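You operate a simulated robot arm through the tools that you are given. There is no shell and no other tool. Be economical: measure what you need, move in short steps, check, and stop when the job is done.

You run a simulated two-armed robot. Do the job below in one go: nothing can be reset, and whatever is moved stays where it is left.

## Task
On the counter top, fold the blue hand towel in half, so that its two short edges meet.

The check looks at the end state, three seconds after you hand in, the way a careful person would. Anything else that was tipped, shoved, dropped, spilled or broken makes it a failure. Flat cloth is picked up by pressing the open fingertips on it (5 to 10 N) and closing them slowly along it; thin cloth reads only 2 to 8 mm in the jaws.

## Robot
Two 7-joint arms with two-finger parallel grippers on one trunk, on a base that drives. Base frame: it is fixed to the floor where the robot stands at the start and does not move with it; the origin is under the middle of the robot, x ahead of it, y to its left, z up. Lengths are in m, angles in rad, forces in N, time in s.
The left shoulder is at the start at [0.07, 0.163, 1.195], the right one opposite. Places, roughly: blue hand towel [0.6, 0.2, 0.9]; counter top [0.6, -0.1, 0.9]. Payload 3.43 kg a hand.
The tool frame of a hand sits at the grasp point between the pads (the TCP): z along the fingers, y along the line on which they close. The tips reach 0.034 m beyond it. Largest opening 0.128 m; finger width 0.024, thickness 0.012; the body of the gripper, 0.048 by 0.13 m, starts 0.096 m behind the TCP.
Orientation is told as [roll, pitch, yaw] about the base's x, y, z axes, in that order, counted from this pose: with the fingers straight down and closing along the base's y, the tool's x points along the base's -x, its y along +y and its z along -z.

## Interface
- The arms move only by the tool servo_tool. It takes "left_targets", "right_targets" or both (then of equal length, played together; a hand with none holds still); each is a list that holds one entry, the list of rows, each a list of 7 numbers: the finger opening in m, from 0 to 0.128, then the shift along the tool's x, y, z in m, then the turn, a rotation vector about the tool's x, y, z in rad. In form: [[[jaw, x, y, z, ax, ay, az], ...]]. A call has 1 to 8 rows; each row shifts and turns the commanded pose from where the row before left it, along the tool's axes as they then stand. A row lasts 0.2 s, in which the tool goes at most 0.05 m and 0.15 rad; a call with a longer step from one row to the next is refused whole, and so is a gripper value outside its range. A pose out of reach is approached as far as the arm can. The call stops where the force on the tool passes 40 N (or 10 N more than at its start, if that is more) or the arm is blocked; 0.2 s more then pass. The fingers move at their own pace (about 0.153 m/s each) and stop on an object; they squeeze with about 22 N. The grip force told is the motor's: it shows also when the fingers shut on nothing. Time passes only in rows, and 0.2 s behind the last, so rows that do not move let the fingers close. It gives the time, the measured TCP pose, the force on the tool (base axes), the opening and the grip force at its end, in the units of the frame above (readings bear some noise), with the torque about the TCP (base axes, N m) and any sound that the robot's microphone picked up.
- Cameras (640 x 400 px; columns grow to the right, rows downward): "scene" is now at [0.1398, -0.0111, 1.4077]; the picture's right is [-0.10, -0.99, 0.00], its down [-0.72, 0.08, -0.69] and it looks along [0.69, -0.07, -0.72] (base axes); focal length 214 px, centre (320, 200). "left" rides on the left gripper at [0.076, 0.011, -0.16] in its tool frame; the picture's right is [-0.15, 0.99, 0.00], its down [-0.88, -0.13, -0.46] and it looks along [-0.45, -0.07, 0.89] (tool axes); focal length 234 px, centre (320, 200). "right" rides on the right gripper at [0.076, -0.011, -0.16] in its tool frame; the picture's right is [0.15, 0.99, 0.00], its down [-0.88, 0.13, -0.46] and it looks along [-0.45, 0.07, 0.89] (tool axes); focal length 234 px, centre (320, 200). There is no depth. A picture from a camera that has moved, and an enlarged one, comes with that camera's place and axes in the base frame and with its lens. The place of the scene camera against the robot may be out by one fixed shift of up to 0.012 m in any direction.
- get_image(camera): a new picture of that camera. No time passes.
- raise_lower(by): slides the trunk up (or, below 0, down) by that many m; the arms and the scene camera ride with it, the base frame stays. It gives what a move gives, with no picture.
- base_move(legs): drives the robot by 1 to 6 legs, each [ahead, left, turn to the left] in m, m and rad, along the robot's own axes; the way and the turn of a leg run together, so that a leg with both is an arc; at most 1.5 m and 3.142 rad a leg. The arms and the cameras ride along, it lands a little off, and it stops where it bumps. It gives what a move gives.
- aim_head(pan, tilt): turns the head with the scene camera to pan (to the left, within 1.501 rad either way) and tilt (down, from -0.506 to 1.204), counted from straight ahead of the robot. It gives what a move gives.
- close_up(camera, box): a new picture of the part [left, top, right, bottom] of that camera's present view, enlarged. No time passes.
- finish_job(): hands the job in; it is judged then, once.

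Go step by step. Nothing tells you exact positions but the pictures and the camera data: compare them with the known pose of the tool, close in by small moves and look again before you grip or let go. The budget is 120 turns and 88 pictures, counting those below and the enlarged ones. Unless the task says otherwise, let go and move clear before handing in, and close with one line.

The tools are called as a command line: name --argument value ..., lists and objects as JSON in quotes. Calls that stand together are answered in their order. servo_tool: Moves the arms, as the interface text tells. Its arguments: {"type":"object","properties":{"left_targets":{"type":"array"},"right_targets":{"type":"array"}},"required":[]} The other tools are called the same way: raise_lower (by) slides the trunk up or down; base_move (legs) drives the base; aim_head (pan, tilt) turns the head that bears the scene camera; get_image (camera) takes a picture; close_up (camera, box) takes an enlarged picture of a part of a camera's view; finish_job () hands the job in.

At the start:

```text
time_s: 0.0
left_position: [0.5388, 0.4958, 1.0633]
left_ee_rot: [0.001, 0.0, 0.0]
left_wrist_force: [0.1, 0.4, 0.1]
left_wrist_torque: [0.0, 0.01, -0.01]
left_gripper_width: 0.128
left_grip_force: 0.1
right_position: [0.5158, -0.076, 1.085]
right_ee_rot: [-0.001, 0.001, 0.001]
right_wrist_force: [0.0, 0.1, -0.2]
right_wrist_torque: [0.01, 0.01, 0.0]
right_gripper_width: 0.128
right_grip_force: 0.0
trunk travel left (down, up): [-0.675, 0.265]
robot x, y, heading: [-0.0008, -0.0003, 0.001]
head pan, tilt: [-0.105, 0.808]
```

scene: 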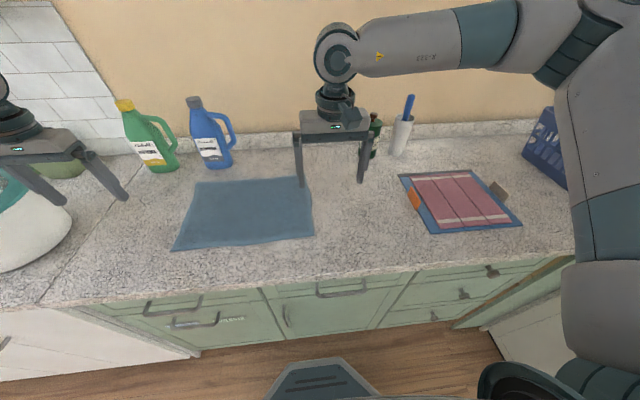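
right: 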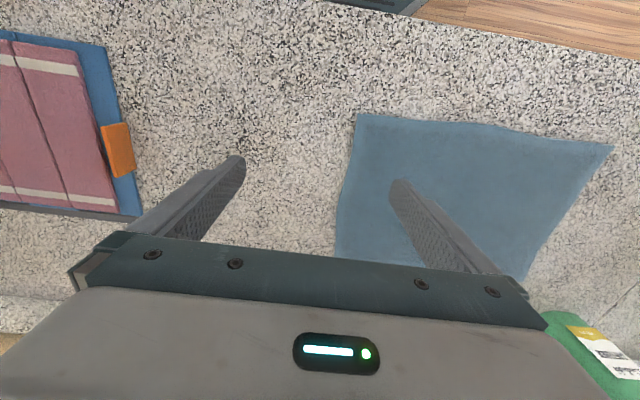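
left: 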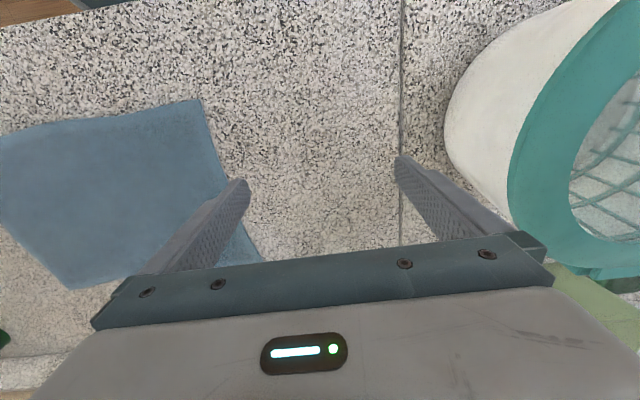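

The towel spans about x 0.48–0.75 and y -0.03–0.36, so its short edges are the left and right ones, and bottles stand just behind its far left corner. I'll bring the left hand in and raise the trunk, then turn the robot so the right hand can take the far corner and the left hand the near one.

raise_lower --by 0.12

servo_tool --left_targets '[[[0.128, 0, -0.04, 0, 0, 0, 0], [0.128, 0, -0.04, 0, 0, 0, 0], [0.128, 0, -0.04, 0, 0, 0, 0], [0.128, 0, -0.04, 0, 0, 0, 0], [0.128, 0, -0.03, 0, 0, 0, 0]]]'

base_move --legs '[[0, 0.08, 0], [0, 0, 0.4]]'

get_image --camera "scene"

```text
time_s: 1.5
left_position: [0.539, 0.4941, 1.182]
left_ee_rot: [-0.002, 0.001, 0.0]
left_wrist_force: [-0.1, 0.4, 0.6]
left_wrist_torque: [-0.02, 0.0, -0.02]
left_gripper_width: 0.1279
left_grip_force: 0.0
right_position: [0.5153, -0.0753, 1.2057]
right_ee_rot: [0.0, 0.001, 0.003]
right_wrist_force: [0.2, 0.1, -0.9]
right_wrist_torque: [0.02, 0.01, 0.03]
right_gripper_width: 0.128
right_grip_force: 0.1
trunk travel left (down, up): [-0.795, 0.145]
robot x, y, heading: [0.003, -0.0013, 0.003]
head pan, tilt: [-0.105, 0.808]
```

```text
time_s: 2.7
left_position: [0.5395, 0.3035, 1.182]
left_ee_rot: [0.003, -0.001, 0.0]
left_wrist_force: [-0.3, -0.2, 0.3]
left_wrist_torque: [0.02, 0.0, -0.02]
left_gripper_width: 0.1279
left_grip_force: 0.1
right_position: [0.5157, -0.0761, 1.206]
right_ee_rot: [0.002, 0.0, 0.0]
right_wrist_force: [0.7, -0.7, 0.1]
right_wrist_torque: [0.01, -0.01, 0.03]
right_gripper_width: 0.1281
right_grip_force: 0.0
trunk travel left (down, up): [-0.795, 0.145]
robot x, y, heading: [0.0028, -0.0012, -0.003]
head pan, tilt: [-0.105, 0.808]
```

```text
time_s: 5.0
left_position: [0.3762, 0.5714, 1.182]
left_ee_rot: [0.001, -0.002, 0.402]
left_wrist_force: [-0.1, -0.1, 0.2]
left_wrist_torque: [0.03, -0.02, 0.01]
left_gripper_width: 0.1282
left_grip_force: 0.1
right_position: [0.505, 0.2105, 1.2051]
right_ee_rot: [0.003, 0.001, 0.402]
right_wrist_force: [-0.1, 0.7, 0.1]
right_wrist_torque: [0.04, -0.04, 0.04]
right_gripper_width: 0.128
right_grip_force: 0.1
trunk travel left (down, up): [-0.795, 0.145]
robot x, y, heading: [-0.0016, 0.0805, 0.397]
head pan, tilt: [-0.105, 0.808]
```

```text
84 pictures are left
camera scene: at [0.1333, 0.1188, 1.5277], right [0.29, -0.96, 0.0], down [-0.69, -0.21, -0.69], along [0.66, 0.2, -0.72], focal length 214 px, centre (320, 200)
```

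scene: 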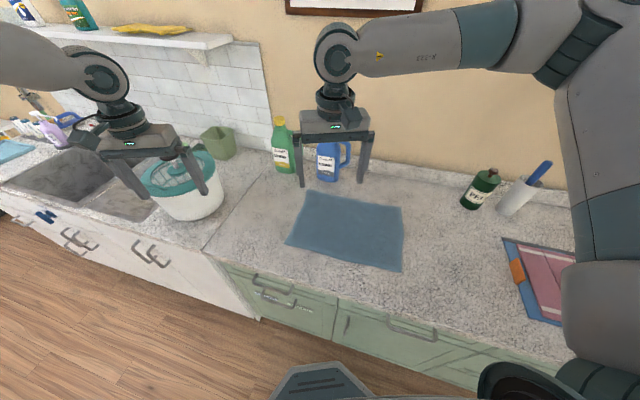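

The base moved cleanly, and the towel is where I estimated it (left edge about y 0.35–0.37, right edge about y -0.03). Next I'll square both hands to the base axes and move them above the two left corners.

servo_tool --left_targets '[[[0.128, 0, 0, 0, 0, 0, 0.134], [0.128, 0, 0, 0, 0, 0, 0.134], [0.128, 0, 0, 0, 0, 0, 0.134], [0.128, -0.02, -0.04, 0, 0, 0, 0], [0.128, -0.02, -0.04, 0, 0, 0, 0], [0.128, -0.02, -0.04, 0.01, 0, 0, 0], [0.128, -0.025, -0.036, 0.01, 0, 0, 0], [0.128, -0.025, -0.036, 0.01, 0, 0, 0]]]' --right_targets '[[[0.128, 0, 0, 0, 0, 0, 0.134], [0.128, 0, 0, 0, 0, 0, 0.134], [0.128, 0, 0, 0, 0, 0, 0.134], [0.128, -0.04, 0.02, 0.0, 0, 0, 0], [0.128, -0.04, 0.02, 0.0, 0, 0, 0], [0.128, -0.04, 0.025, 0.01, 0, 0, 0], [0.128, -0.04, 0.025, 0.01, 0, 0, 0], [0.128, -0.04, 0.025, 0.01, 0, 0, 0]]]'

get_image --camera "scene"

get_image --camera "left"

get_image --camera "right"

```text
time_s: 6.8
left_position: [0.4484, 0.427, 1.1639]
left_ee_rot: [-0.001, -0.001, -0.001]
left_wrist_force: [0.5, -0.2, -0.3]
left_wrist_torque: [0.0, -0.04, -0.03]
left_gripper_width: 0.128
left_grip_force: 0.0
left hand out of reach, approached as far as the arm can: row 7, 8
right_position: [0.7027, 0.3285, 1.1759]
right_ee_rot: [-0.003, -0.001, 0.0]
right_wrist_force: [0.5, 0.1, -0.6]
right_wrist_torque: [-0.01, 0.01, -0.03]
right_gripper_width: 0.1279
right_grip_force: 0.1
trunk travel left (down, up): [-0.795, 0.145]
robot x, y, heading: [0.0014, 0.0815, 0.397]
head pan, tilt: [-0.105, 0.808]
```

```text
83 pictures are left
camera scene: at [0.1313, 0.122, 1.5278], right [0.29, -0.96, 0.0], down [-0.69, -0.21, -0.69], along [0.66, 0.2, -0.72], focal length 214 px, centre (320, 200)
```

scene: 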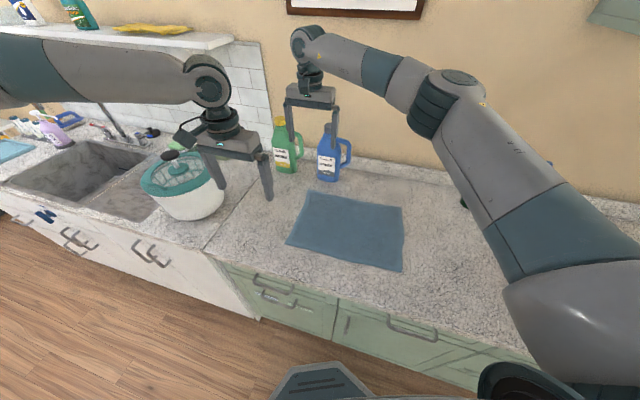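

```text
82 pictures are left
camera left: at [0.3732, 0.4378, 1.3223], right [0.15, 0.99, 0.0], down [0.88, -0.13, 0.46], along [0.45, -0.07, -0.89], focal length 234 px, centre (320, 200)
```

left: 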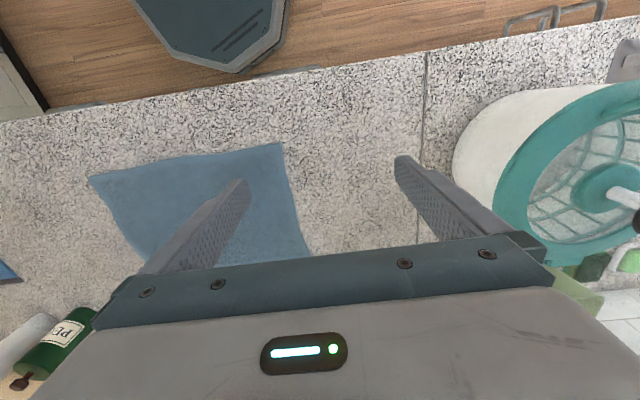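

```text
81 pictures are left
camera right: at [0.6274, 0.3175, 1.3344], right [-0.15, 0.99, 0.0], down [0.88, 0.13, 0.46], along [0.45, 0.07, -0.89], focal length 234 px, centre (320, 200)
```

right: 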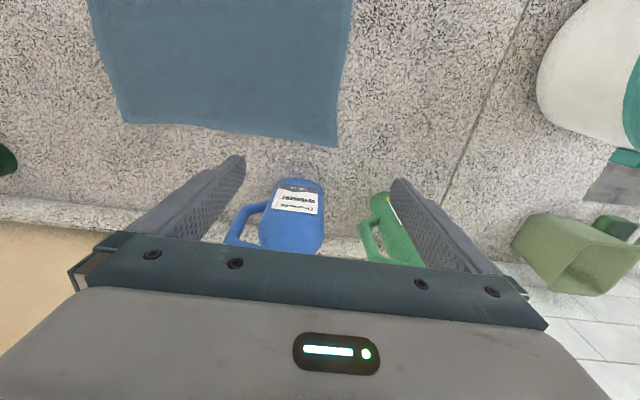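

The left hand stopped short, probably on a wrist limit caused by the yaw. I'll lower the trunk and try moving it on with some of the yaw given back.

raise_lower --by -0.08

servo_tool --left_targets '[[[0.128, 0, 0, 0, 0, 0, -0.134], [0.128, 0, 0, 0, 0, 0, -0.134], [0.128, 0, 0, 0, 0, 0, -0.134], [0.128, 0.01, -0.035, 0, 0, 0, 0], [0.128, 0.01, -0.035, 0, 0, 0, 0]]]'

```text
time_s: 7.9
left_position: [0.4495, 0.4264, 1.0836]
left_ee_rot: [-0.001, -0.001, 0.002]
left_wrist_force: [0.2, 0.8, -0.9]
left_wrist_torque: [0.03, -0.05, 0.04]
left_gripper_width: 0.1279
left_grip_force: 0.0
right_position: [0.704, 0.3277, 1.0971]
right_ee_rot: [0.001, -0.001, 0.0]
right_wrist_force: [-0.6, -0.7, -0.2]
right_wrist_torque: [0.03, -0.02, 0.0]
right_gripper_width: 0.128
right_grip_force: 0.1
trunk travel left (down, up): [-0.715, 0.225]
robot x, y, heading: [-0.0016, 0.0806, 0.404]
head pan, tilt: [-0.105, 0.808]
```

```text
time_s: 9.1
left_position: [0.4198, 0.3963, 1.0917]
left_ee_rot: [-0.004, -0.001, 0.403]
left_wrist_force: [0.0, 0.0, 0.4]
left_wrist_torque: [-0.01, 0.0, 0.04]
left_gripper_width: 0.1279
left_grip_force: 0.0
left hand out of reach, approached as far as the arm can: row 4, 5
right_position: [0.7046, 0.3276, 1.0956]
right_ee_rot: [0.001, -0.001, 0.001]
right_wrist_force: [0.2, 0.2, -0.1]
right_wrist_torque: [-0.02, 0.0, 0.04]
right_gripper_width: 0.128
right_grip_force: 0.0
trunk travel left (down, up): [-0.715, 0.225]
robot x, y, heading: [0.0005, 0.0815, 0.395]
head pan, tilt: [-0.105, 0.808]
```

The left hand will not come in further here. I'll probe which direction is blocked: forward first, then sideways.

servo_tool --left_targets '[[[0.128, -0.045, 0, 0, 0, 0, 0], [0.128, -0.045, 0, 0, 0, 0, 0], [0.128, -0.045, 0, 0, 0, 0, 0]]]'

servo_tool --left_targets '[[[0.128, 0, -0.04, 0, 0, 0, 0], [0.128, 0, -0.04, 0, 0, 0, 0]]]'

get_image --camera "scene"

```text
time_s: 9.9
left_position: [0.4983, 0.4844, 1.0992]
left_ee_rot: [-0.002, 0.0, 0.4]
left_wrist_force: [0.5, 0.0, -0.3]
left_wrist_torque: [0.01, -0.02, 0.0]
left_gripper_width: 0.128
left_grip_force: 0.0
left hand out of reach, approached as far as the arm can: row 1, 2, 3
right_position: [0.7055, 0.3279, 1.0952]
right_ee_rot: [0.0, 0.0, 0.0]
right_wrist_force: [-0.2, 0.6, 0.0]
right_wrist_torque: [-0.03, 0.02, 0.02]
right_gripper_width: 0.1281
right_grip_force: 0.0
trunk travel left (down, up): [-0.715, 0.225]
robot x, y, heading: [0.0012, 0.0806, 0.4]
head pan, tilt: [-0.105, 0.808]
```

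```text
time_s: 10.5
left_position: [0.4804, 0.4571, 1.1049]
left_ee_rot: [-0.004, -0.002, 0.401]
left_wrist_force: [-0.3, 0.1, -0.3]
left_wrist_torque: [0.0, -0.04, -0.01]
left_gripper_width: 0.1279
left_grip_force: 0.1
left hand out of reach, approached as far as the arm can: row 1, 2
right_position: [0.7045, 0.3273, 1.0952]
right_ee_rot: [0.0, 0.0, -0.001]
right_wrist_force: [-0.7, -0.2, -0.4]
right_wrist_torque: [-0.01, 0.02, -0.02]
right_gripper_width: 0.1277
right_grip_force: 0.1
trunk travel left (down, up): [-0.715, 0.225]
robot x, y, heading: [0.0021, 0.0769, 0.399]
head pan, tilt: [-0.105, 0.808]
```

```text
80 pictures are left
camera scene: at [0.1328, 0.1206, 1.4477], right [0.29, -0.96, 0.0], down [-0.69, -0.21, -0.69], along [0.66, 0.2, -0.72], focal length 214 px, centre (320, 200)
```

scene: 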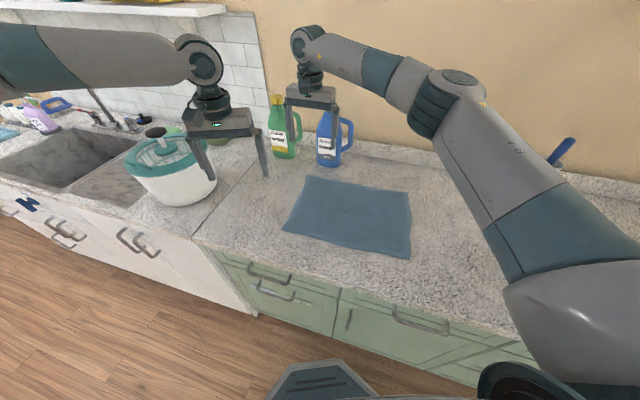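

Mirroring the right hand's start pose, the left hand should reach this spot, so the right arm may be what blocks it. I'll move the right hand away and retry.

servo_tool --right_targets '[[[0.128, 0, -0.045, 0, 0, 0, 0], [0.128, 0, -0.045, 0, 0, 0, 0], [0.128, 0, -0.045, 0, 0, 0, 0], [0.128, 0, -0.045, 0, 0, 0, 0], [0.128, 0, -0.045, 0, 0, 0, 0]]]'

servo_tool --left_targets '[[[0.128, 0, -0.04, 0, 0, 0, 0], [0.128, 0, -0.04, 0, 0, 0, 0]]]'

```text
time_s: 11.7
left_position: [0.4822, 0.4571, 1.1064]
left_ee_rot: [-0.002, -0.004, 0.402]
left_wrist_force: [0.4, 0.5, 0.1]
left_wrist_torque: [0.06, 0.01, 0.01]
left_gripper_width: 0.128
left_grip_force: 0.0
right_position: [0.703, 0.1018, 1.0952]
right_ee_rot: [0.003, 0.001, 0.002]
right_wrist_force: [-0.2, 0.6, -0.2]
right_wrist_torque: [0.03, 0.01, 0.0]
right_gripper_width: 0.128
right_grip_force: 0.0
trunk travel left (down, up): [-0.715, 0.225]
robot x, y, heading: [0.0004, 0.0796, 0.402]
head pan, tilt: [-0.105, 0.808]
```

```text
time_s: 12.3
left_position: [0.4621, 0.4311, 1.1118]
left_ee_rot: [-0.004, -0.002, 0.401]
left_wrist_force: [-0.1, 0.2, 0.1]
left_wrist_torque: [0.01, 0.0, 0.0]
left_gripper_width: 0.1279
left_grip_force: 0.1
left hand out of reach, approached as far as the arm can: row 1, 2
right_position: [0.7045, 0.1027, 1.0959]
right_ee_rot: [0.001, 0.0, -0.001]
right_wrist_force: [0.1, -0.8, -1.1]
right_wrist_torque: [-0.01, 0.0, 0.0]
right_gripper_width: 0.1281
right_grip_force: 0.0
trunk travel left (down, up): [-0.715, 0.225]
robot x, y, heading: [0.0009, 0.0802, 0.4]
head pan, tilt: [-0.105, 0.808]
```

The right arm was not the blocker, so this looks like a joint limit on the left arm. I'll back the left hand out to see how the command behaves and let the elbow resettle.

servo_tool --left_targets '[[[0.128, 0, 0.04, 0, 0, 0, 0]]]'

servo_tool --left_targets '[[[0.128, 0, 0.04, 0, 0, 0, 0], [0.128, 0, 0.04, 0, 0, 0, 0], [0.128, 0, 0.04, 0, 0, 0, 0]]]'

servo_tool --left_targets '[[[0.128, 0.04, 0, 0, 0, 0, 0], [0.128, 0.04, 0, 0, 0, 0, 0]]]'

```text
time_s: 12.7
left_position: [0.4449, 0.4689, 1.1112]
left_ee_rot: [-0.003, -0.002, 0.401]
left_wrist_force: [-0.1, 1.7, -0.2]
left_wrist_torque: [-0.01, -0.04, 0.0]
left_gripper_width: 0.128
left_grip_force: 0.1
right_position: [0.7026, 0.105, 1.0983]
right_ee_rot: [-0.001, -0.001, -0.001]
right_wrist_force: [-1.1, 0.2, 0.3]
right_wrist_torque: [0.01, -0.07, 0.0]
right_gripper_width: 0.128
right_grip_force: 0.1
trunk travel left (down, up): [-0.715, 0.225]
robot x, y, heading: [-0.0019, 0.0793, 0.401]
head pan, tilt: [-0.105, 0.808]
```

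```text
time_s: 13.5
left_position: [0.3996, 0.5797, 1.11]
left_ee_rot: [-0.003, -0.001, 0.403]
left_wrist_force: [0.0, 0.2, -0.3]
left_wrist_torque: [-0.02, -0.01, 0.01]
left_gripper_width: 0.128
left_grip_force: 0.1
right_position: [0.7032, 0.1045, 1.0968]
right_ee_rot: [0.002, -0.002, -0.002]
right_wrist_force: [-0.1, -0.4, -0.6]
right_wrist_torque: [-0.03, 0.0, -0.02]
right_gripper_width: 0.128
right_grip_force: 0.1
trunk travel left (down, up): [-0.715, 0.225]
robot x, y, heading: [0.0006, 0.077, 0.403]
head pan, tilt: [-0.105, 0.808]
```

```text
time_s: 14.1
left_position: [0.3242, 0.5477, 1.1118]
left_ee_rot: [-0.002, -0.002, 0.402]
left_wrist_force: [1.2, 0.3, -0.3]
left_wrist_torque: [0.04, 0.02, 0.0]
left_gripper_width: 0.1281
left_grip_force: 0.0
right_position: [0.7032, 0.103, 1.0971]
right_ee_rot: [-0.001, -0.003, 0.0]
right_wrist_force: [-0.1, -0.4, -0.5]
right_wrist_torque: [0.02, -0.03, -0.01]
right_gripper_width: 0.1283
right_grip_force: 0.1
trunk travel left (down, up): [-0.715, 0.225]
robot x, y, heading: [0.0007, 0.0815, 0.405]
head pan, tilt: [-0.105, 0.808]
```

The command follows the measured pose with no build-up. I'll try a different route: come in close to the body on the right first, then go outward.

servo_tool --left_targets '[[[0.128, 0.03, -0.035, 0, 0, 0, 0], [0.128, 0.02, -0.04, 0, 0, 0, 0], [0.128, 0, -0.04, 0, 0, 0, 0], [0.128, 0, -0.04, 0, 0, 0, 0], [0.128, 0, -0.04, 0, 0, 0, 0], [0.128, 0, -0.04, 0, 0, 0, 0]]]'

get_image --camera "scene"

```text
time_s: 15.5
left_position: [0.3521, 0.3571, 1.1124]
left_ee_rot: [-0.003, -0.002, 0.404]
left_wrist_force: [0.3, -0.5, 0.6]
left_wrist_torque: [0.0, 0.0, 0.02]
left_gripper_width: 0.1277
left_grip_force: 0.0
left hand out of reach, approached as far as the arm can: row 5, 6
right_position: [0.7028, 0.1037, 1.0963]
right_ee_rot: [0.0, -0.002, -0.001]
right_wrist_force: [0.6, 0.4, 0.3]
right_wrist_torque: [0.01, -0.03, 0.03]
right_gripper_width: 0.1277
right_grip_force: 0.0
trunk travel left (down, up): [-0.715, 0.225]
robot x, y, heading: [-0.0019, 0.0806, 0.399]
head pan, tilt: [-0.105, 0.808]
```

```text
79 pictures are left
camera scene: at [0.1311, 0.1207, 1.4479], right [0.29, -0.96, 0.0], down [-0.69, -0.21, -0.69], along [0.66, 0.2, -0.72], focal length 214 px, centre (320, 200)
```

scene: 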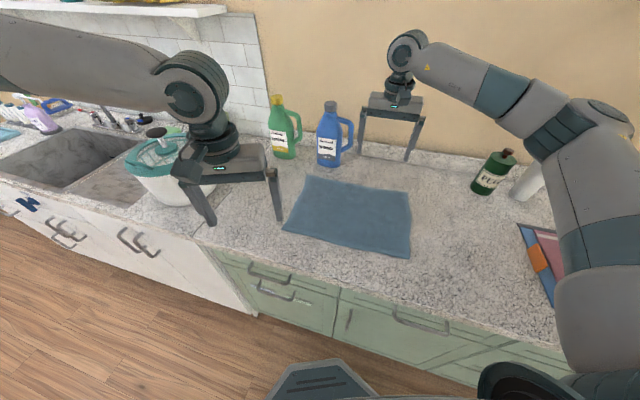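

Same limit again. I'll test whether turning the tool yaw further frees the joint.

servo_tool --left_targets '[[[0.128, 0, 0, 0, 0, 0, -0.14], [0.128, 0, 0, 0, 0, 0, -0.14], [0.128, 0, 0, 0, 0, 0, -0.14], [0.128, 0, 0, 0, 0, 0, -0.14]]]'

servo_tool --left_targets '[[[0.128, -0.03, -0.03, 0, 0, 0, 0], [0.128, -0.03, -0.03, 0, 0, 0, 0], [0.128, -0.03, -0.03, 0, 0, 0, 0]]]'

```text
time_s: 16.5
left_position: [0.3509, 0.3577, 1.1122]
left_ee_rot: [0.0, 0.0, 0.964]
left_wrist_force: [-0.3, 0.5, -0.5]
left_wrist_torque: [0.0, 0.03, -0.01]
left_gripper_width: 0.128
left_grip_force: 0.1
right_position: [0.7037, 0.1045, 1.0955]
right_ee_rot: [0.0, 0.001, 0.0]
right_wrist_force: [0.5, -0.1, -0.7]
right_wrist_torque: [-0.05, -0.01, -0.03]
right_gripper_width: 0.128
right_grip_force: 0.2
trunk travel left (down, up): [-0.715, 0.225]
robot x, y, heading: [-0.0002, 0.0788, 0.398]
head pan, tilt: [-0.105, 0.808]
```

```text
time_s: 17.3
left_position: [0.439, 0.4094, 1.1217]
left_ee_rot: [-0.005, 0.001, 0.963]
left_wrist_force: [-0.5, -0.1, -0.7]
left_wrist_torque: [0.01, 0.05, -0.02]
left_gripper_width: 0.1283
left_grip_force: 0.1
left hand out of reach, approached as far as the arm can: row 1, 2, 3
right_position: [0.7045, 0.1043, 1.0955]
right_ee_rot: [0.0, 0.0, -0.001]
right_wrist_force: [0.9, 0.6, 0.5]
right_wrist_torque: [0.0, 0.03, 0.03]
right_gripper_width: 0.1282
right_grip_force: 0.1
trunk travel left (down, up): [-0.715, 0.225]
robot x, y, heading: [0.0016, 0.0811, 0.406]
head pan, tilt: [-0.105, 0.808]
```

The limit does not depend on yaw. I'll test tilting the wrist outward to the left, which should extend the left hand's reach toward the middle and may also shift the elbow.

servo_tool --left_targets '[[[0.128, 0, 0, 0, 0, 0, 0.14], [0.128, 0, 0, 0, 0, 0, 0.14], [0.128, 0, 0, 0, 0, 0, 0.14], [0.128, 0, 0, 0, 0, 0, 0.14], [0.128, 0, 0, 0, 0.14, 0, 0], [0.128, 0, 0, 0, 0.14, 0, 0], [0.128, 0, 0, 0, 0.14, 0, 0]]]'

servo_tool --left_targets '[[[0.128, 0, -0.04, 0.016, 0, 0, 0], [0.128, 0, -0.04, 0.016, 0, 0, 0], [0.128, 0, -0.04, 0.016, 0, 0, 0]]]'

servo_tool --left_targets '[[[0.128, 0, 0, 0, -0.14, 0, 0], [0.128, 0, 0, 0, -0.14, 0, 0], [0.128, 0, 0, 0, -0.14, 0, 0]]]'

```text
time_s: 18.9
left_position: [0.4391, 0.4095, 1.1216]
left_ee_rot: [-0.426, 0.0, 0.401]
left_wrist_force: [-0.7, 0.0, -0.2]
left_wrist_torque: [-0.03, -0.03, 0.02]
left_gripper_width: 0.128
left_grip_force: 0.0
right_position: [0.7044, 0.1038, 1.0964]
right_ee_rot: [0.001, 0.001, -0.002]
right_wrist_force: [0.1, 0.2, -0.2]
right_wrist_torque: [-0.04, 0.0, -0.01]
right_gripper_width: 0.1282
right_grip_force: 0.1
trunk travel left (down, up): [-0.715, 0.225]
robot x, y, heading: [0.0002, 0.08, 0.397]
head pan, tilt: [-0.105, 0.808]
```

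```text
time_s: 19.7
left_position: [0.4727, 0.3196, 1.1262]
left_ee_rot: [-0.425, -0.001, 0.403]
left_wrist_force: [0.4, -0.2, 0.0]
left_wrist_torque: [-0.04, 0.02, -0.01]
left_gripper_width: 0.128
left_grip_force: 0.2
left hand out of reach, approached as far as the arm can: row 3
right_position: [0.7044, 0.1068, 1.0967]
right_ee_rot: [-0.003, 0.001, 0.001]
right_wrist_force: [-0.9, 0.0, 0.2]
right_wrist_torque: [-0.04, 0.01, 0.01]
right_gripper_width: 0.1279
right_grip_force: 0.0
trunk travel left (down, up): [-0.715, 0.225]
robot x, y, heading: [-0.0004, 0.0832, 0.406]
head pan, tilt: [-0.105, 0.808]
```

```text
time_s: 20.5
left_position: [0.4572, 0.3399, 1.1286]
left_ee_rot: [-0.283, -0.001, 0.401]
left_wrist_force: [-0.3, -0.4, -0.1]
left_wrist_torque: [0.05, 0.01, -0.01]
left_gripper_width: 0.128
left_grip_force: 0.1
left hand out of reach, approached as far as the arm can: row 1, 2, 3
right_position: [0.7041, 0.1041, 1.0954]
right_ee_rot: [0.001, -0.002, 0.0]
right_wrist_force: [-0.6, -0.5, -0.1]
right_wrist_torque: [0.0, 0.02, -0.02]
right_gripper_width: 0.128
right_grip_force: 0.0
trunk travel left (down, up): [-0.715, 0.225]
robot x, y, heading: [0.003, 0.0806, 0.401]
head pan, tilt: [-0.105, 0.808]
```

The wrist limit is real, so I'll let the base do the carrying: both hands grip the left corners, then the robot strafes right. First I'll take a heading of about 0.2, where both hands should reach with the tools straight down.

servo_tool --left_targets '[[[0.128, 0, 0.045, -0.01, 0, 0, 0], [0.128, 0, 0.045, -0.01, 0, 0, 0], [0.128, 0, 0, 0, -0.142, 0, 0], [0.128, 0, 0, 0, -0.142, 0, 0]]]'

base_move --legs '[[0, 0, -0.2], [0.022, 0.006, 0]]'

```text
time_s: 21.5
left_position: [0.4224, 0.4276, 1.1211]
left_ee_rot: [0.002, 0.001, 0.403]
left_wrist_force: [-0.2, 0.3, 0.1]
left_wrist_torque: [-0.01, 0.01, 0.02]
left_gripper_width: 0.1279
left_grip_force: 0.0
right_position: [0.7049, 0.1043, 1.0941]
right_ee_rot: [-0.002, 0.003, 0.0]
right_wrist_force: [-1.1, 0.9, -0.2]
right_wrist_torque: [-0.06, 0.01, 0.0]
right_gripper_width: 0.128
right_grip_force: 0.0
trunk travel left (down, up): [-0.715, 0.225]
robot x, y, heading: [0.0018, 0.0794, 0.409]
head pan, tilt: [-0.105, 0.808]
```

```text
time_s: 23.1
left_position: [0.497, 0.3441, 1.1238]
left_ee_rot: [0.001, -0.003, 0.201]
left_wrist_force: [-0.3, 0.3, -0.5]
left_wrist_torque: [0.04, -0.07, 0.05]
left_gripper_width: 0.128
left_grip_force: 0.1
right_position: [0.7105, -0.028, 1.099]
right_ee_rot: [0.0, -0.002, -0.203]
right_wrist_force: [-0.5, -0.7, -0.1]
right_wrist_torque: [0.01, -0.05, -0.04]
right_gripper_width: 0.128
right_grip_force: 0.1
trunk travel left (down, up): [-0.715, 0.225]
robot x, y, heading: [0.0173, 0.0901, 0.2]
head pan, tilt: [-0.105, 0.808]
```

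Both hands now have room, and the left is right over the near corner. I'll turn both grippers so they close along x, along the short edge, which lets the pads grip the very edge without leaving a tail.

servo_tool --left_targets '[[[0.06, 0, 0, 0, 0, 0, -0.147], [0.06, 0, 0, 0, 0, 0, -0.147], [0.06, 0, 0, 0, 0, 0, -0.147], [0.06, 0, 0, 0, 0, 0, -0.147], [0.06, 0, 0, 0, 0, 0, -0.147], [0.06, 0, 0, 0, 0, 0, -0.147], [0.06, 0, 0, 0, 0, 0, -0.147], [0.06, 0, 0, 0, 0, 0, -0.147]]]' --right_targets '[[[0.06, 0, 0, 0, 0, 0, 0.147], [0.06, 0, 0, 0, 0, 0, 0.147], [0.06, 0, 0, 0, 0, 0, 0.147], [0.06, 0, 0, 0, 0, 0, 0.147], [0.06, 0, 0, 0, 0, 0, 0.147], [0.06, 0, 0, 0, 0, 0, 0.147], [0.06, 0, 0, 0, 0, 0, 0.147], [0.06, 0, 0, 0, 0, 0, 0.147]]]'

servo_tool --left_targets '[[[0.06, 0, 0, 0, 0, 0, -0.097], [0.06, 0, 0, 0, 0, 0, -0.097]]]' --right_targets '[[[0.06, 0, 0, 0, 0, 0, 0.096], [0.06, 0, 0, 0, 0, 0, 0.096]]]'

```text
time_s: 24.9
left_position: [0.502, 0.3437, 1.1215]
left_ee_rot: [-0.004, -0.003, 1.379]
left_wrist_force: [0.0, -0.3, -1.2]
left_wrist_torque: [-0.01, 0.0, -0.02]
left_gripper_width: 0.0602
left_grip_force: 0.1
right_position: [0.7145, -0.0269, 1.096]
right_ee_rot: [0.0, -0.001, -1.381]
right_wrist_force: [-0.2, -1.0, 0.3]
right_wrist_torque: [-0.03, 0.0, -0.02]
right_gripper_width: 0.0599
right_grip_force: 0.1
trunk travel left (down, up): [-0.715, 0.225]
robot x, y, heading: [0.0203, 0.0899, 0.204]
head pan, tilt: [-0.105, 0.808]
```

```text
time_s: 25.5
left_position: [0.5005, 0.345, 1.1216]
left_ee_rot: [-0.003, 0.0, 1.571]
left_wrist_force: [-0.8, -0.5, -0.1]
left_wrist_torque: [0.0, 0.01, 0.01]
left_gripper_width: 0.06
left_grip_force: 0.1
right_position: [0.715, -0.0285, 1.0958]
right_ee_rot: [0.0, 0.0, -1.573]
right_wrist_force: [0.7, 0.2, -0.3]
right_wrist_torque: [0.01, -0.01, 0.01]
right_gripper_width: 0.0601
right_grip_force: 0.0
trunk travel left (down, up): [-0.715, 0.225]
robot x, y, heading: [0.0216, 0.0904, 0.197]
head pan, tilt: [-0.105, 0.808]
```

Both grippers are turned. I'll move the right hand over to the far left corner and look.

servo_tool --right_targets '[[[0.06, 0.045, 0, 0, 0, 0, 0], [0.06, 0.045, 0, 0, 0, 0, 0], [0.06, 0.045, 0, 0, 0, 0, 0], [0.06, 0.045, 0, 0, 0, 0, 0], [0.06, 0.045, 0, 0, 0, 0, 0], [0.06, 0.045, 0, 0, 0, 0, 0], [0.06, 0.045, 0, 0, 0, 0, 0], [0.06, 0.045, 0, 0, 0, 0, 0]]]'

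get_image --camera "scene"

get_image --camera "right"

get_image --camera "left"

```text
time_s: 27.3
left_position: [0.5003, 0.3473, 1.1216]
left_ee_rot: [-0.002, 0.002, 1.572]
left_wrist_force: [-0.4, 1.9, 0.3]
left_wrist_torque: [-0.07, -0.05, 0.01]
left_gripper_width: 0.0601
left_grip_force: 0.1
right_position: [0.7134, 0.3355, 1.0956]
right_ee_rot: [0.0, -0.003, -1.571]
right_wrist_force: [0.4, 0.2, 0.1]
right_wrist_torque: [-0.04, -0.02, -0.02]
right_gripper_width: 0.0599
right_grip_force: 0.0
trunk travel left (down, up): [-0.715, 0.225]
robot x, y, heading: [0.0177, 0.0873, 0.204]
head pan, tilt: [-0.105, 0.808]
```

```text
78 pictures are left
camera scene: at [0.1574, 0.1087, 1.4477], right [0.1, -1.0, 0.0], down [-0.72, -0.07, -0.69], along [0.69, 0.06, -0.72], focal length 214 px, centre (320, 200)
```

scene: 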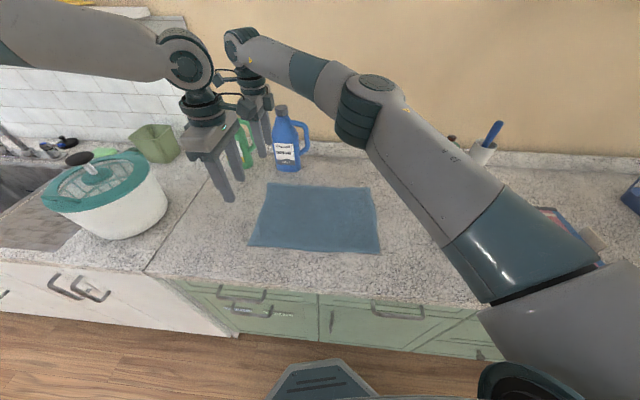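

```text
77 pictures are left
camera right: at [0.7009, 0.4115, 1.254], right [0.99, 0.15, 0.0], down [0.13, -0.88, 0.46], along [0.07, -0.45, -0.89], focal length 234 px, centre (320, 200)
```

right: 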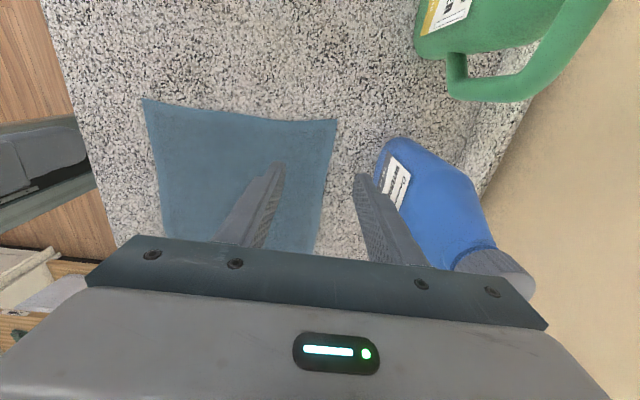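

```text
76 pictures are left
camera left: at [0.4893, 0.2719, 1.2808], right [-0.99, 0.15, 0.0], down [0.13, 0.88, 0.45], along [0.07, 0.45, -0.89], focal length 234 px, centre (320, 200)
```

left: 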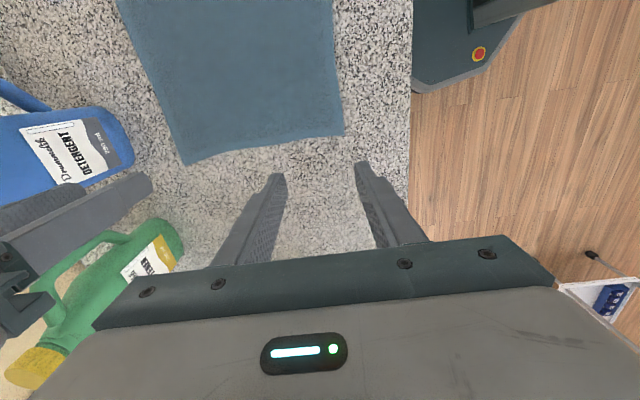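

The hand cameras agree on the left corners: near about (0.464, 0.354) and far about (0.737, 0.365), with the blue bottle beginning near x 0.80. I'll descend both hands just above the edge with the jaws at 36 mm.

servo_tool --left_targets '[[[0.036, 0.0003, 0.002, 0.04, 0, 0, 0], [0.036, 0.0003, 0.002, 0.04, 0, 0, 0], [0.036, 0.0003, 0.002, 0.04, 0, 0, 0], [0.036, 0.0003, 0.002, 0.04, 0, 0, 0]]]' --right_targets '[[[0.036, 0.0049, -0.0021, 0.033, 0, 0, 0], [0.036, 0.0049, -0.0021, 0.033, 0, 0, 0], [0.036, 0.0049, -0.0021, 0.033, 0, 0, 0], [0.036, 0.0049, -0.0021, 0.033, 0, 0, 0]]]'

get_image --camera "right"

get_image --camera "left"

close_up --camera "scene" --box '[180, 100, 400, 260]'

```text
time_s: 28.3
left_position: [0.4855, 0.3566, 0.9696]
left_ee_rot: [-0.003, 0.003, 1.572]
left_wrist_force: [-0.2, 0.0, -0.4]
left_wrist_torque: [-0.01, -0.01, -0.01]
left_gripper_width: 0.0358
left_grip_force: 0.0
left hand out of reach, approached as far as the arm can: row 4
right_position: [0.7068, 0.3531, 0.9636]
right_ee_rot: [0.0, -0.001, -1.568]
right_wrist_force: [0.4, -0.2, 0.5]
right_wrist_torque: [-0.01, -0.01, -0.02]
right_gripper_width: 0.0359
right_grip_force: 0.1
trunk travel left (down, up): [-0.715, 0.225]
robot x, y, heading: [0.0176, 0.0864, 0.197]
head pan, tilt: [-0.105, 0.808]
```

```text
75 pictures are left
camera right: at [0.695, 0.4286, 1.1218], right [0.99, 0.15, 0.0], down [0.13, -0.88, 0.46], along [0.07, -0.45, -0.89], focal length 234 px, centre (320, 200)
```

right: 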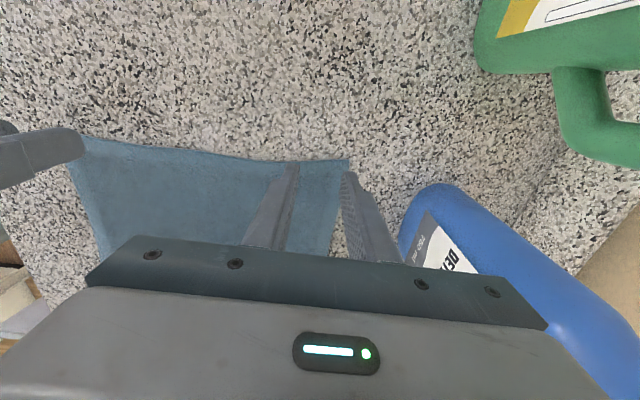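

```text
74 pictures are left
camera left: at [0.4751, 0.2824, 1.1285], right [-0.99, 0.15, 0.0], down [0.13, 0.88, 0.45], along [0.07, 0.45, -0.89], focal length 234 px, centre (320, 200)
```

left: 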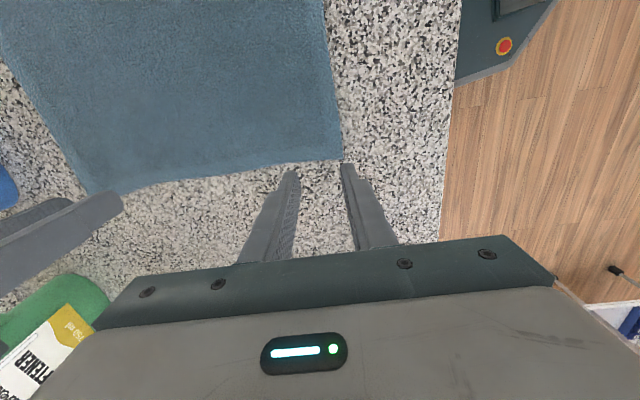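

```text
2.50 times, centred on (290, 180) of scene
camera zoom: at [0.1593, 0.1068, 1.4477], right [0.1, -1.0, 0.0], down [-0.72, -0.07, -0.69], along [0.69, 0.07, -0.72], focal length 536 px, centre (395, 250)
```

zoom: 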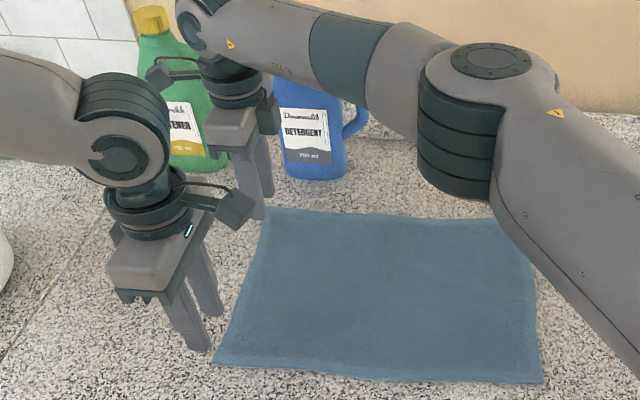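

The corners are confirmed, but the left arm is again at its limit about a centimetre short. I'll lift, shift the base 3 cm right and lower the trunk instead, so the hands sit higher relative to the shoulders.

servo_tool --left_targets '[[[0.036, 0, 0, -0.04, 0, 0, 0], [0.036, 0, 0, -0.04, 0, 0, 0], [0.036, 0, 0, -0.03, 0, 0, 0]]]' --right_targets '[[[0.036, 0, 0, -0.04, 0, 0, 0], [0.036, 0, 0, -0.04, 0, 0, 0], [0.036, 0, 0, -0.03, 0, 0, 0]]]'

base_move --legs '[[0, -0.035, 0]]'

raise_lower --by -0.1

```text
time_s: 29.1
left_position: [0.4847, 0.3562, 1.0814]
left_ee_rot: [-0.003, 0.0, 1.57]
left_wrist_force: [-0.3, 0.0, 0.2]
left_wrist_torque: [0.02, 0.01, 0.0]
left_gripper_width: 0.0356
left_grip_force: 0.1
right_position: [0.7045, 0.3533, 1.0743]
right_ee_rot: [0.003, 0.0, -1.57]
right_wrist_force: [-0.4, 0.6, 0.2]
right_wrist_torque: [0.05, 0.0, 0.0]
right_gripper_width: 0.036
right_grip_force: 0.1
trunk travel left (down, up): [-0.715, 0.225]
robot x, y, heading: [0.0202, 0.0888, 0.204]
head pan, tilt: [-0.105, 0.808]
```

```text
time_s: 29.9
left_position: [0.4916, 0.3271, 1.0793]
left_ee_rot: [0.001, 0.003, 1.572]
left_wrist_force: [-0.7, 0.3, 0.2]
left_wrist_torque: [-0.08, -0.02, -0.03]
left_gripper_width: 0.0359
left_grip_force: 0.1
right_position: [0.7119, 0.323, 1.0736]
right_ee_rot: [0.001, -0.003, -1.566]
right_wrist_force: [-0.6, 1.0, -0.1]
right_wrist_torque: [-0.04, -0.02, 0.01]
right_gripper_width: 0.0357
right_grip_force: 0.0
trunk travel left (down, up): [-0.715, 0.225]
robot x, y, heading: [0.0273, 0.0571, 0.201]
head pan, tilt: [-0.105, 0.808]
```

```text
time_s: 31.3
left_position: [0.4918, 0.3226, 0.9796]
left_ee_rot: [-0.003, -0.002, 1.573]
left_wrist_force: [-0.3, -0.6, 0.6]
left_wrist_torque: [0.0, -0.03, -0.01]
left_gripper_width: 0.0358
left_grip_force: 0.1
right_position: [0.7108, 0.32, 0.9735]
right_ee_rot: [-0.001, 0.0, -1.568]
right_wrist_force: [-0.2, 0.5, 0.5]
right_wrist_torque: [0.02, -0.03, -0.02]
right_gripper_width: 0.0359
right_grip_force: 0.0
trunk travel left (down, up): [-0.615, 0.325]
robot x, y, heading: [0.0274, 0.056, 0.199]
head pan, tilt: [-0.105, 0.808]
```

Now I'll set both hands over the edge and lower them to just above contact.

servo_tool --left_targets '[[[0.036, -0.0245, -0.005, 0, 0, 0, 0], [0.036, 0, 0, 0.018, 0, 0, 0], [0.036, 0, 0, 0.018, 0, 0, 0]]]' --right_targets '[[[0.036, 0.034, -0.014, 0, 0, 0, 0], [0.036, 0, 0, 0.015, 0, 0, 0], [0.036, 0, 0, 0.015, 0, 0, 0]]]'

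close_up --camera "right" --box '[120, 60, 480, 285]'

close_up --camera "left" --box '[160, 60, 520, 285]'

```text
time_s: 32.1
left_position: [0.4969, 0.349, 0.9427]
left_ee_rot: [-0.002, -0.001, 1.573]
left_wrist_force: [0.0, -0.2, -0.4]
left_wrist_torque: [0.0, -0.02, 0.0]
left_gripper_width: 0.0355
left_grip_force: 0.1
right_position: [0.6986, 0.3535, 0.944]
right_ee_rot: [-0.001, 0.001, -1.568]
right_wrist_force: [-0.5, -0.8, -0.1]
right_wrist_torque: [-0.02, 0.02, 0.0]
right_gripper_width: 0.0359
right_grip_force: 0.0
trunk travel left (down, up): [-0.615, 0.325]
robot x, y, heading: [0.0282, 0.0546, 0.203]
head pan, tilt: [-0.105, 0.808]
```

```text
1.78 times, centred on (300, 172) of right
camera zoom: at [0.687, 0.4299, 1.1016], right [0.99, 0.15, 0.0], down [0.13, -0.88, 0.46], along [0.07, -0.45, -0.89], focal length 416 px, centre (356, 249)
```

zoom: 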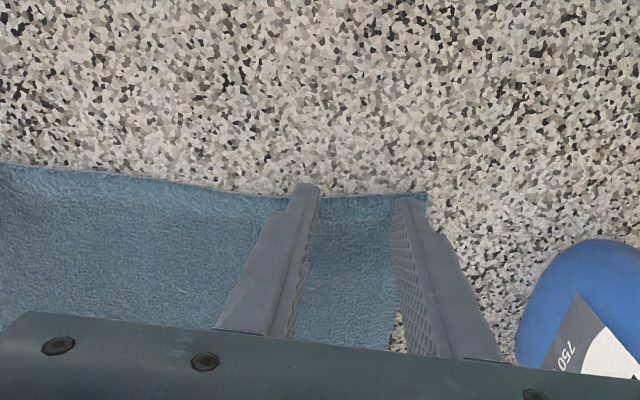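

```text
1.78 times, centred on (340, 172) of left
camera zoom: at [0.4868, 0.2733, 1.1023], right [-0.99, 0.14, 0.0], down [0.13, 0.88, 0.46], along [0.07, 0.45, -0.89], focal length 416 px, centre (284, 249)
```

zoom: 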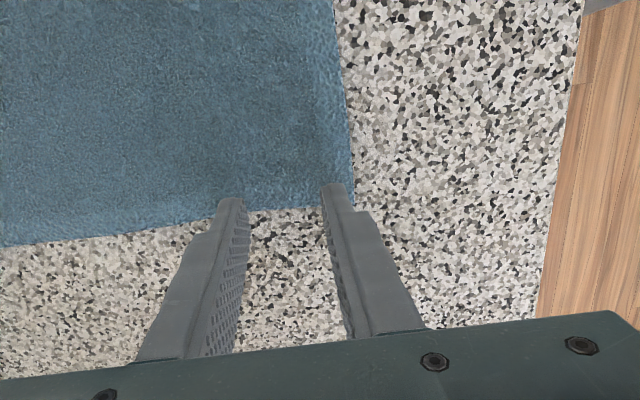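

Left tips need a few mm more overlap, and the far hand should sit slightly further in from the long edge. I'll adjust and press down gently.

servo_tool --left_targets '[[[0.036, 0.005, -0.002, 0, 0, 0, 0], [0.036, 0, 0, 0.004, 0, 0, 0], [0.036, 0, 0, 0.004, 0, 0, 0]]]' --right_targets '[[[0.036, -0.002, -0.009, 0, 0, 0, 0], [0.036, 0, 0, 0.005, 0, 0, 0], [0.036, 0, 0, 0.004, 0, 0, 0]]]'

```text
time_s: 32.9
left_position: [0.497, 0.343, 0.937]
left_ee_rot: [-0.006, -0.001, 1.572]
left_wrist_force: [0.8, 1.1, 7.0]
left_wrist_torque: [0.06, 0.01, 0.03]
left_gripper_width: 0.0358
left_grip_force: 0.1
right_position: [0.6878, 0.351, 0.9382]
right_ee_rot: [0.002, 0.004, -1.568]
right_wrist_force: [1.7, 2.8, 11.3]
right_wrist_torque: [0.02, -0.1, -0.01]
right_gripper_width: 0.0357
right_grip_force: 0.2
trunk travel left (down, up): [-0.615, 0.325]
robot x, y, heading: [0.0253, 0.0599, 0.203]
head pan, tilt: [-0.105, 0.808]
```

Contact at 7 N and 11 N. I'll close slowly along the edge.

servo_tool --left_targets '[[[0.031, 0, 0, 0, 0, 0, 0], [0.026, 0, 0, 0, 0, 0, 0], [0.021, 0, 0, 0, 0, 0, 0], [0.016, 0, 0, 0, 0, 0, 0], [0.011, 0, 0, 0, 0, 0, 0], [0.006, 0, 0, 0, 0, 0, 0], [0.0, 0, 0, 0, 0, 0, 0], [0.0, 0, 0, 0, 0, 0, 0]]]' --right_targets '[[[0.031, 0, 0, -0.0007, 0, 0, 0], [0.026, 0, 0, 0, 0, 0, 0], [0.021, 0, 0, 0, 0, 0, 0], [0.016, 0, 0, 0, 0, 0, 0], [0.011, 0, 0, 0, 0, 0, 0], [0.006, 0, 0, 0, 0, 0, 0], [0.0, 0, 0, 0, 0, 0, 0], [0.0, 0, 0, 0, 0, 0, 0]]]'

close_up --camera "right" --box '[120, 60, 480, 285]'

close_up --camera "left" --box '[160, 60, 520, 285]'

```text
time_s: 34.7
left_position: [0.4979, 0.3422, 0.9374]
left_ee_rot: [-0.007, -0.002, 1.572]
left_wrist_force: [13.8, 0.4, 9.4]
left_wrist_torque: [-0.03, -0.47, 0.06]
left_gripper_width: 0.0038
left_grip_force: 22.6
right_position: [0.6867, 0.3514, 0.937]
right_ee_rot: [-0.001, 0.001, -1.564]
right_wrist_force: [-12.8, -0.3, 11.9]
right_wrist_torque: [-0.13, 0.43, 0.0]
right_gripper_width: 0.0042
right_grip_force: 22.1
trunk travel left (down, up): [-0.615, 0.325]
robot x, y, heading: [0.0291, 0.057, 0.202]
head pan, tilt: [-0.105, 0.808]
```

```text
1.78 times, centred on (300, 172) of right
camera zoom: at [0.6745, 0.4268, 1.0952], right [0.99, 0.15, 0.0], down [0.13, -0.88, 0.45], along [0.07, -0.45, -0.89], focal length 416 px, centre (356, 249)
```

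zoom: 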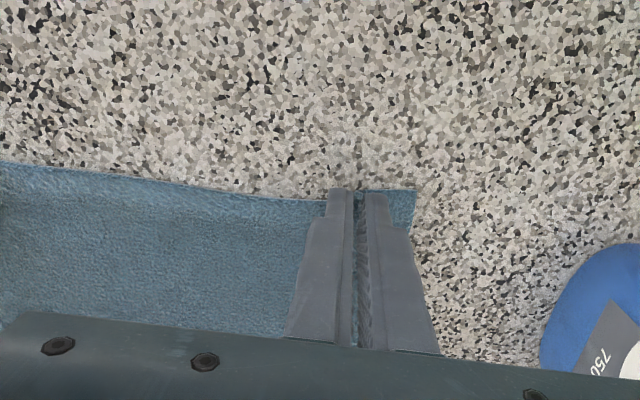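

```text
1.78 times, centred on (340, 172) of left
camera zoom: at [0.487, 0.2668, 1.0959], right [-0.99, 0.14, 0.0], down [0.13, 0.88, 0.46], along [0.07, 0.45, -0.89], focal length 416 px, centre (284, 249)
```

zoom: 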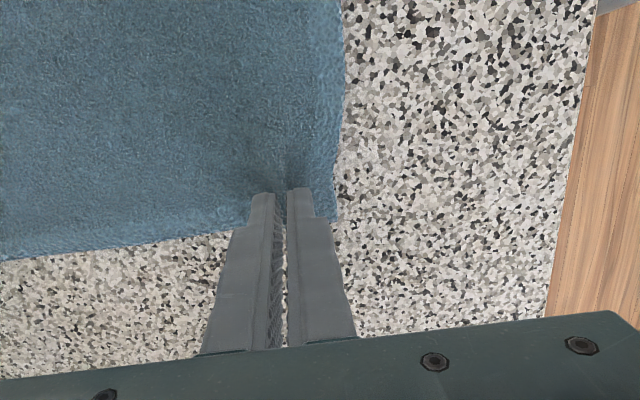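

Both hands hold cloth (about 4 mm in the jaws), and the edge between them is slightly taut. I'll ease them together and start the carry, alternating small lifts with base strafes to the right along an arc.

servo_tool --left_targets '[[[0.0, 0, -0.003, -0.01, 0, 0, 0], [0.0, 0, 0, -0.025, 0, 0, 0], [0.0, 0, 0, -0.025, 0, 0, 0]]]' --right_targets '[[[0.0, 0, -0.003, -0.01, 0, 0, 0], [0.0, 0, 0, -0.025, 0, 0, 0], [0.0, 0, 0, -0.025, 0, 0, 0]]]'

base_move --legs '[[-0.01, -0.049, 0]]'

get_image --camera "scene"

```text
time_s: 35.5
left_position: [0.5004, 0.3425, 0.9961]
left_ee_rot: [0.0, 0.0, 1.573]
left_wrist_force: [6.2, -0.2, -0.1]
left_wrist_torque: [-0.04, -0.15, 0.05]
left_gripper_width: 0.0038
left_grip_force: 22.3
right_position: [0.6854, 0.3528, 0.9944]
right_ee_rot: [-0.001, -0.002, -1.567]
right_wrist_force: [-5.4, -0.8, -0.2]
right_wrist_torque: [0.02, 0.18, -0.06]
right_gripper_width: 0.004
right_grip_force: 22.2
trunk travel left (down, up): [-0.615, 0.325]
robot x, y, heading: [0.0247, 0.0545, 0.203]
head pan, tilt: [-0.105, 0.808]
```

```text
time_s: 36.4
left_position: [0.5013, 0.2947, 0.9945]
left_ee_rot: [-0.001, 0.0, 1.575]
left_wrist_force: [3.7, 0.6, -0.6]
left_wrist_torque: [0.0, -0.15, 0.02]
left_gripper_width: 0.0038
left_grip_force: 22.0
right_position: [0.6847, 0.3052, 0.995]
right_ee_rot: [0.0, -0.002, -1.566]
right_wrist_force: [-3.8, -0.4, 0.5]
right_wrist_torque: [0.0, 0.18, -0.03]
right_gripper_width: 0.004
right_grip_force: 21.9
trunk travel left (down, up): [-0.615, 0.325]
robot x, y, heading: [0.0279, 0.0049, 0.201]
head pan, tilt: [-0.105, 0.808]
```

```text
68 pictures are left
camera scene: at [0.1656, 0.0245, 1.3476], right [0.1, -1.0, 0.0], down [-0.72, -0.07, -0.69], along [0.69, 0.07, -0.72], focal length 214 px, centre (320, 200)
```

scene: 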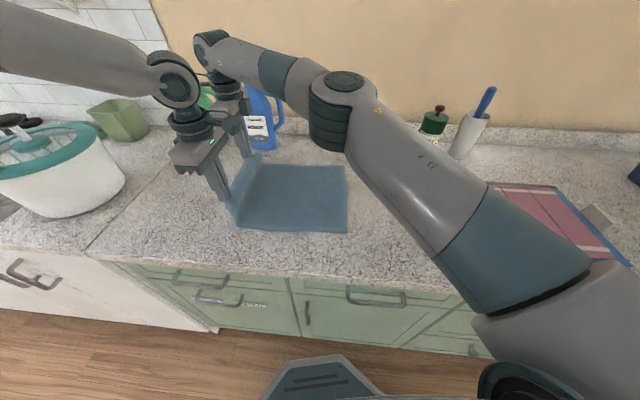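

The edge is lifting cleanly and the rest of the towel stays put. I'll continue up the arc.

servo_tool --left_targets '[[[0.0, 0, -0.0015, -0.03, 0, 0, 0], [0.0, 0, -0.0015, -0.03, 0, 0, 0]]]' --right_targets '[[[0.0, 0, -0.0015, -0.03, 0, 0, 0], [0.0, 0, -0.0015, -0.03, 0, 0, 0]]]'

base_move --legs '[[-0.012, -0.059, 0]]'

servo_tool --left_targets '[[[0.0, 0, 0, -0.03, 0, 0, 0]]]' --right_targets '[[[0.0, 0, 0, -0.03, 0, 0, 0]]]'

base_move --legs '[[-0.014, -0.068, 0]]'

get_image --camera "scene"

```text
time_s: 37.0
left_position: [0.503, 0.2948, 1.0565]
left_ee_rot: [-0.002, -0.002, 1.573]
left_wrist_force: [0.5, -1.2, -0.4]
left_wrist_torque: [0.02, 0.0, -0.01]
left_gripper_width: 0.0036
left_grip_force: 21.8
right_position: [0.6808, 0.3047, 1.0563]
right_ee_rot: [0.002, 0.001, -1.564]
right_wrist_force: [-0.6, 0.0, 0.7]
right_wrist_torque: [0.0, -0.04, 0.01]
right_gripper_width: 0.0043
right_grip_force: 22.3
trunk travel left (down, up): [-0.615, 0.325]
robot x, y, heading: [0.023, 0.005, 0.207]
head pan, tilt: [-0.105, 0.808]
```

```text
time_s: 38.0
left_position: [0.5044, 0.237, 1.0554]
left_ee_rot: [-0.001, 0.0, 1.575]
left_wrist_force: [-0.1, 0.5, -0.3]
left_wrist_torque: [0.02, 0.01, 0.02]
left_gripper_width: 0.0036
left_grip_force: 21.5
right_position: [0.6812, 0.2474, 1.0552]
right_ee_rot: [0.001, 0.001, -1.563]
right_wrist_force: [-0.3, 0.2, -0.1]
right_wrist_torque: [0.02, 0.01, 0.01]
right_gripper_width: 0.0042
right_grip_force: 21.7
trunk travel left (down, up): [-0.615, 0.325]
robot x, y, heading: [0.0242, -0.0525, 0.206]
head pan, tilt: [-0.105, 0.808]
```

```text
time_s: 38.4
left_position: [0.5011, 0.2369, 1.0851]
left_ee_rot: [-0.001, 0.002, 1.575]
left_wrist_force: [-0.1, 0.8, 0.7]
left_wrist_torque: [-0.01, -0.04, 0.0]
left_gripper_width: 0.0035
left_grip_force: 22.3
right_position: [0.6766, 0.2466, 1.083]
right_ee_rot: [0.004, 0.001, -1.561]
right_wrist_force: [1.1, 0.1, -0.7]
right_wrist_torque: [-0.04, -0.04, 0.0]
right_gripper_width: 0.0038
right_grip_force: 22.5
trunk travel left (down, up): [-0.615, 0.325]
robot x, y, heading: [0.0254, -0.0497, 0.205]
head pan, tilt: [-0.105, 0.808]
```

```text
time_s: 39.4
left_position: [0.5042, 0.1683, 1.0843]
left_ee_rot: [-0.002, 0.001, 1.576]
left_wrist_force: [-0.3, 0.7, 0.9]
left_wrist_torque: [0.01, -0.01, 0.0]
left_gripper_width: 0.0037
left_grip_force: 22.4
right_position: [0.6794, 0.1766, 1.0841]
right_ee_rot: [0.002, 0.003, -1.563]
right_wrist_force: [-0.2, 0.0, 0.0]
right_wrist_torque: [0.01, -0.01, 0.01]
right_gripper_width: 0.0037
right_grip_force: 22.2
trunk travel left (down, up): [-0.615, 0.325]
robot x, y, heading: [0.0274, -0.1211, 0.203]
head pan, tilt: [-0.105, 0.808]
```

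```text
67 pictures are left
camera scene: at [0.1658, -0.1043, 1.3476], right [0.1, -0.99, 0.0], down [-0.72, -0.07, -0.69], along [0.69, 0.07, -0.72], focal length 214 px, centre (320, 200)
```

scene: 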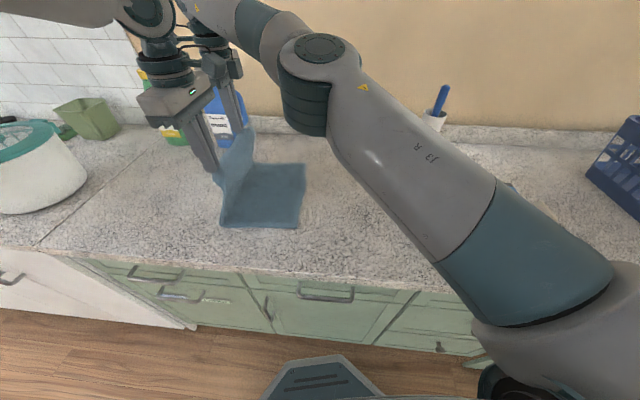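

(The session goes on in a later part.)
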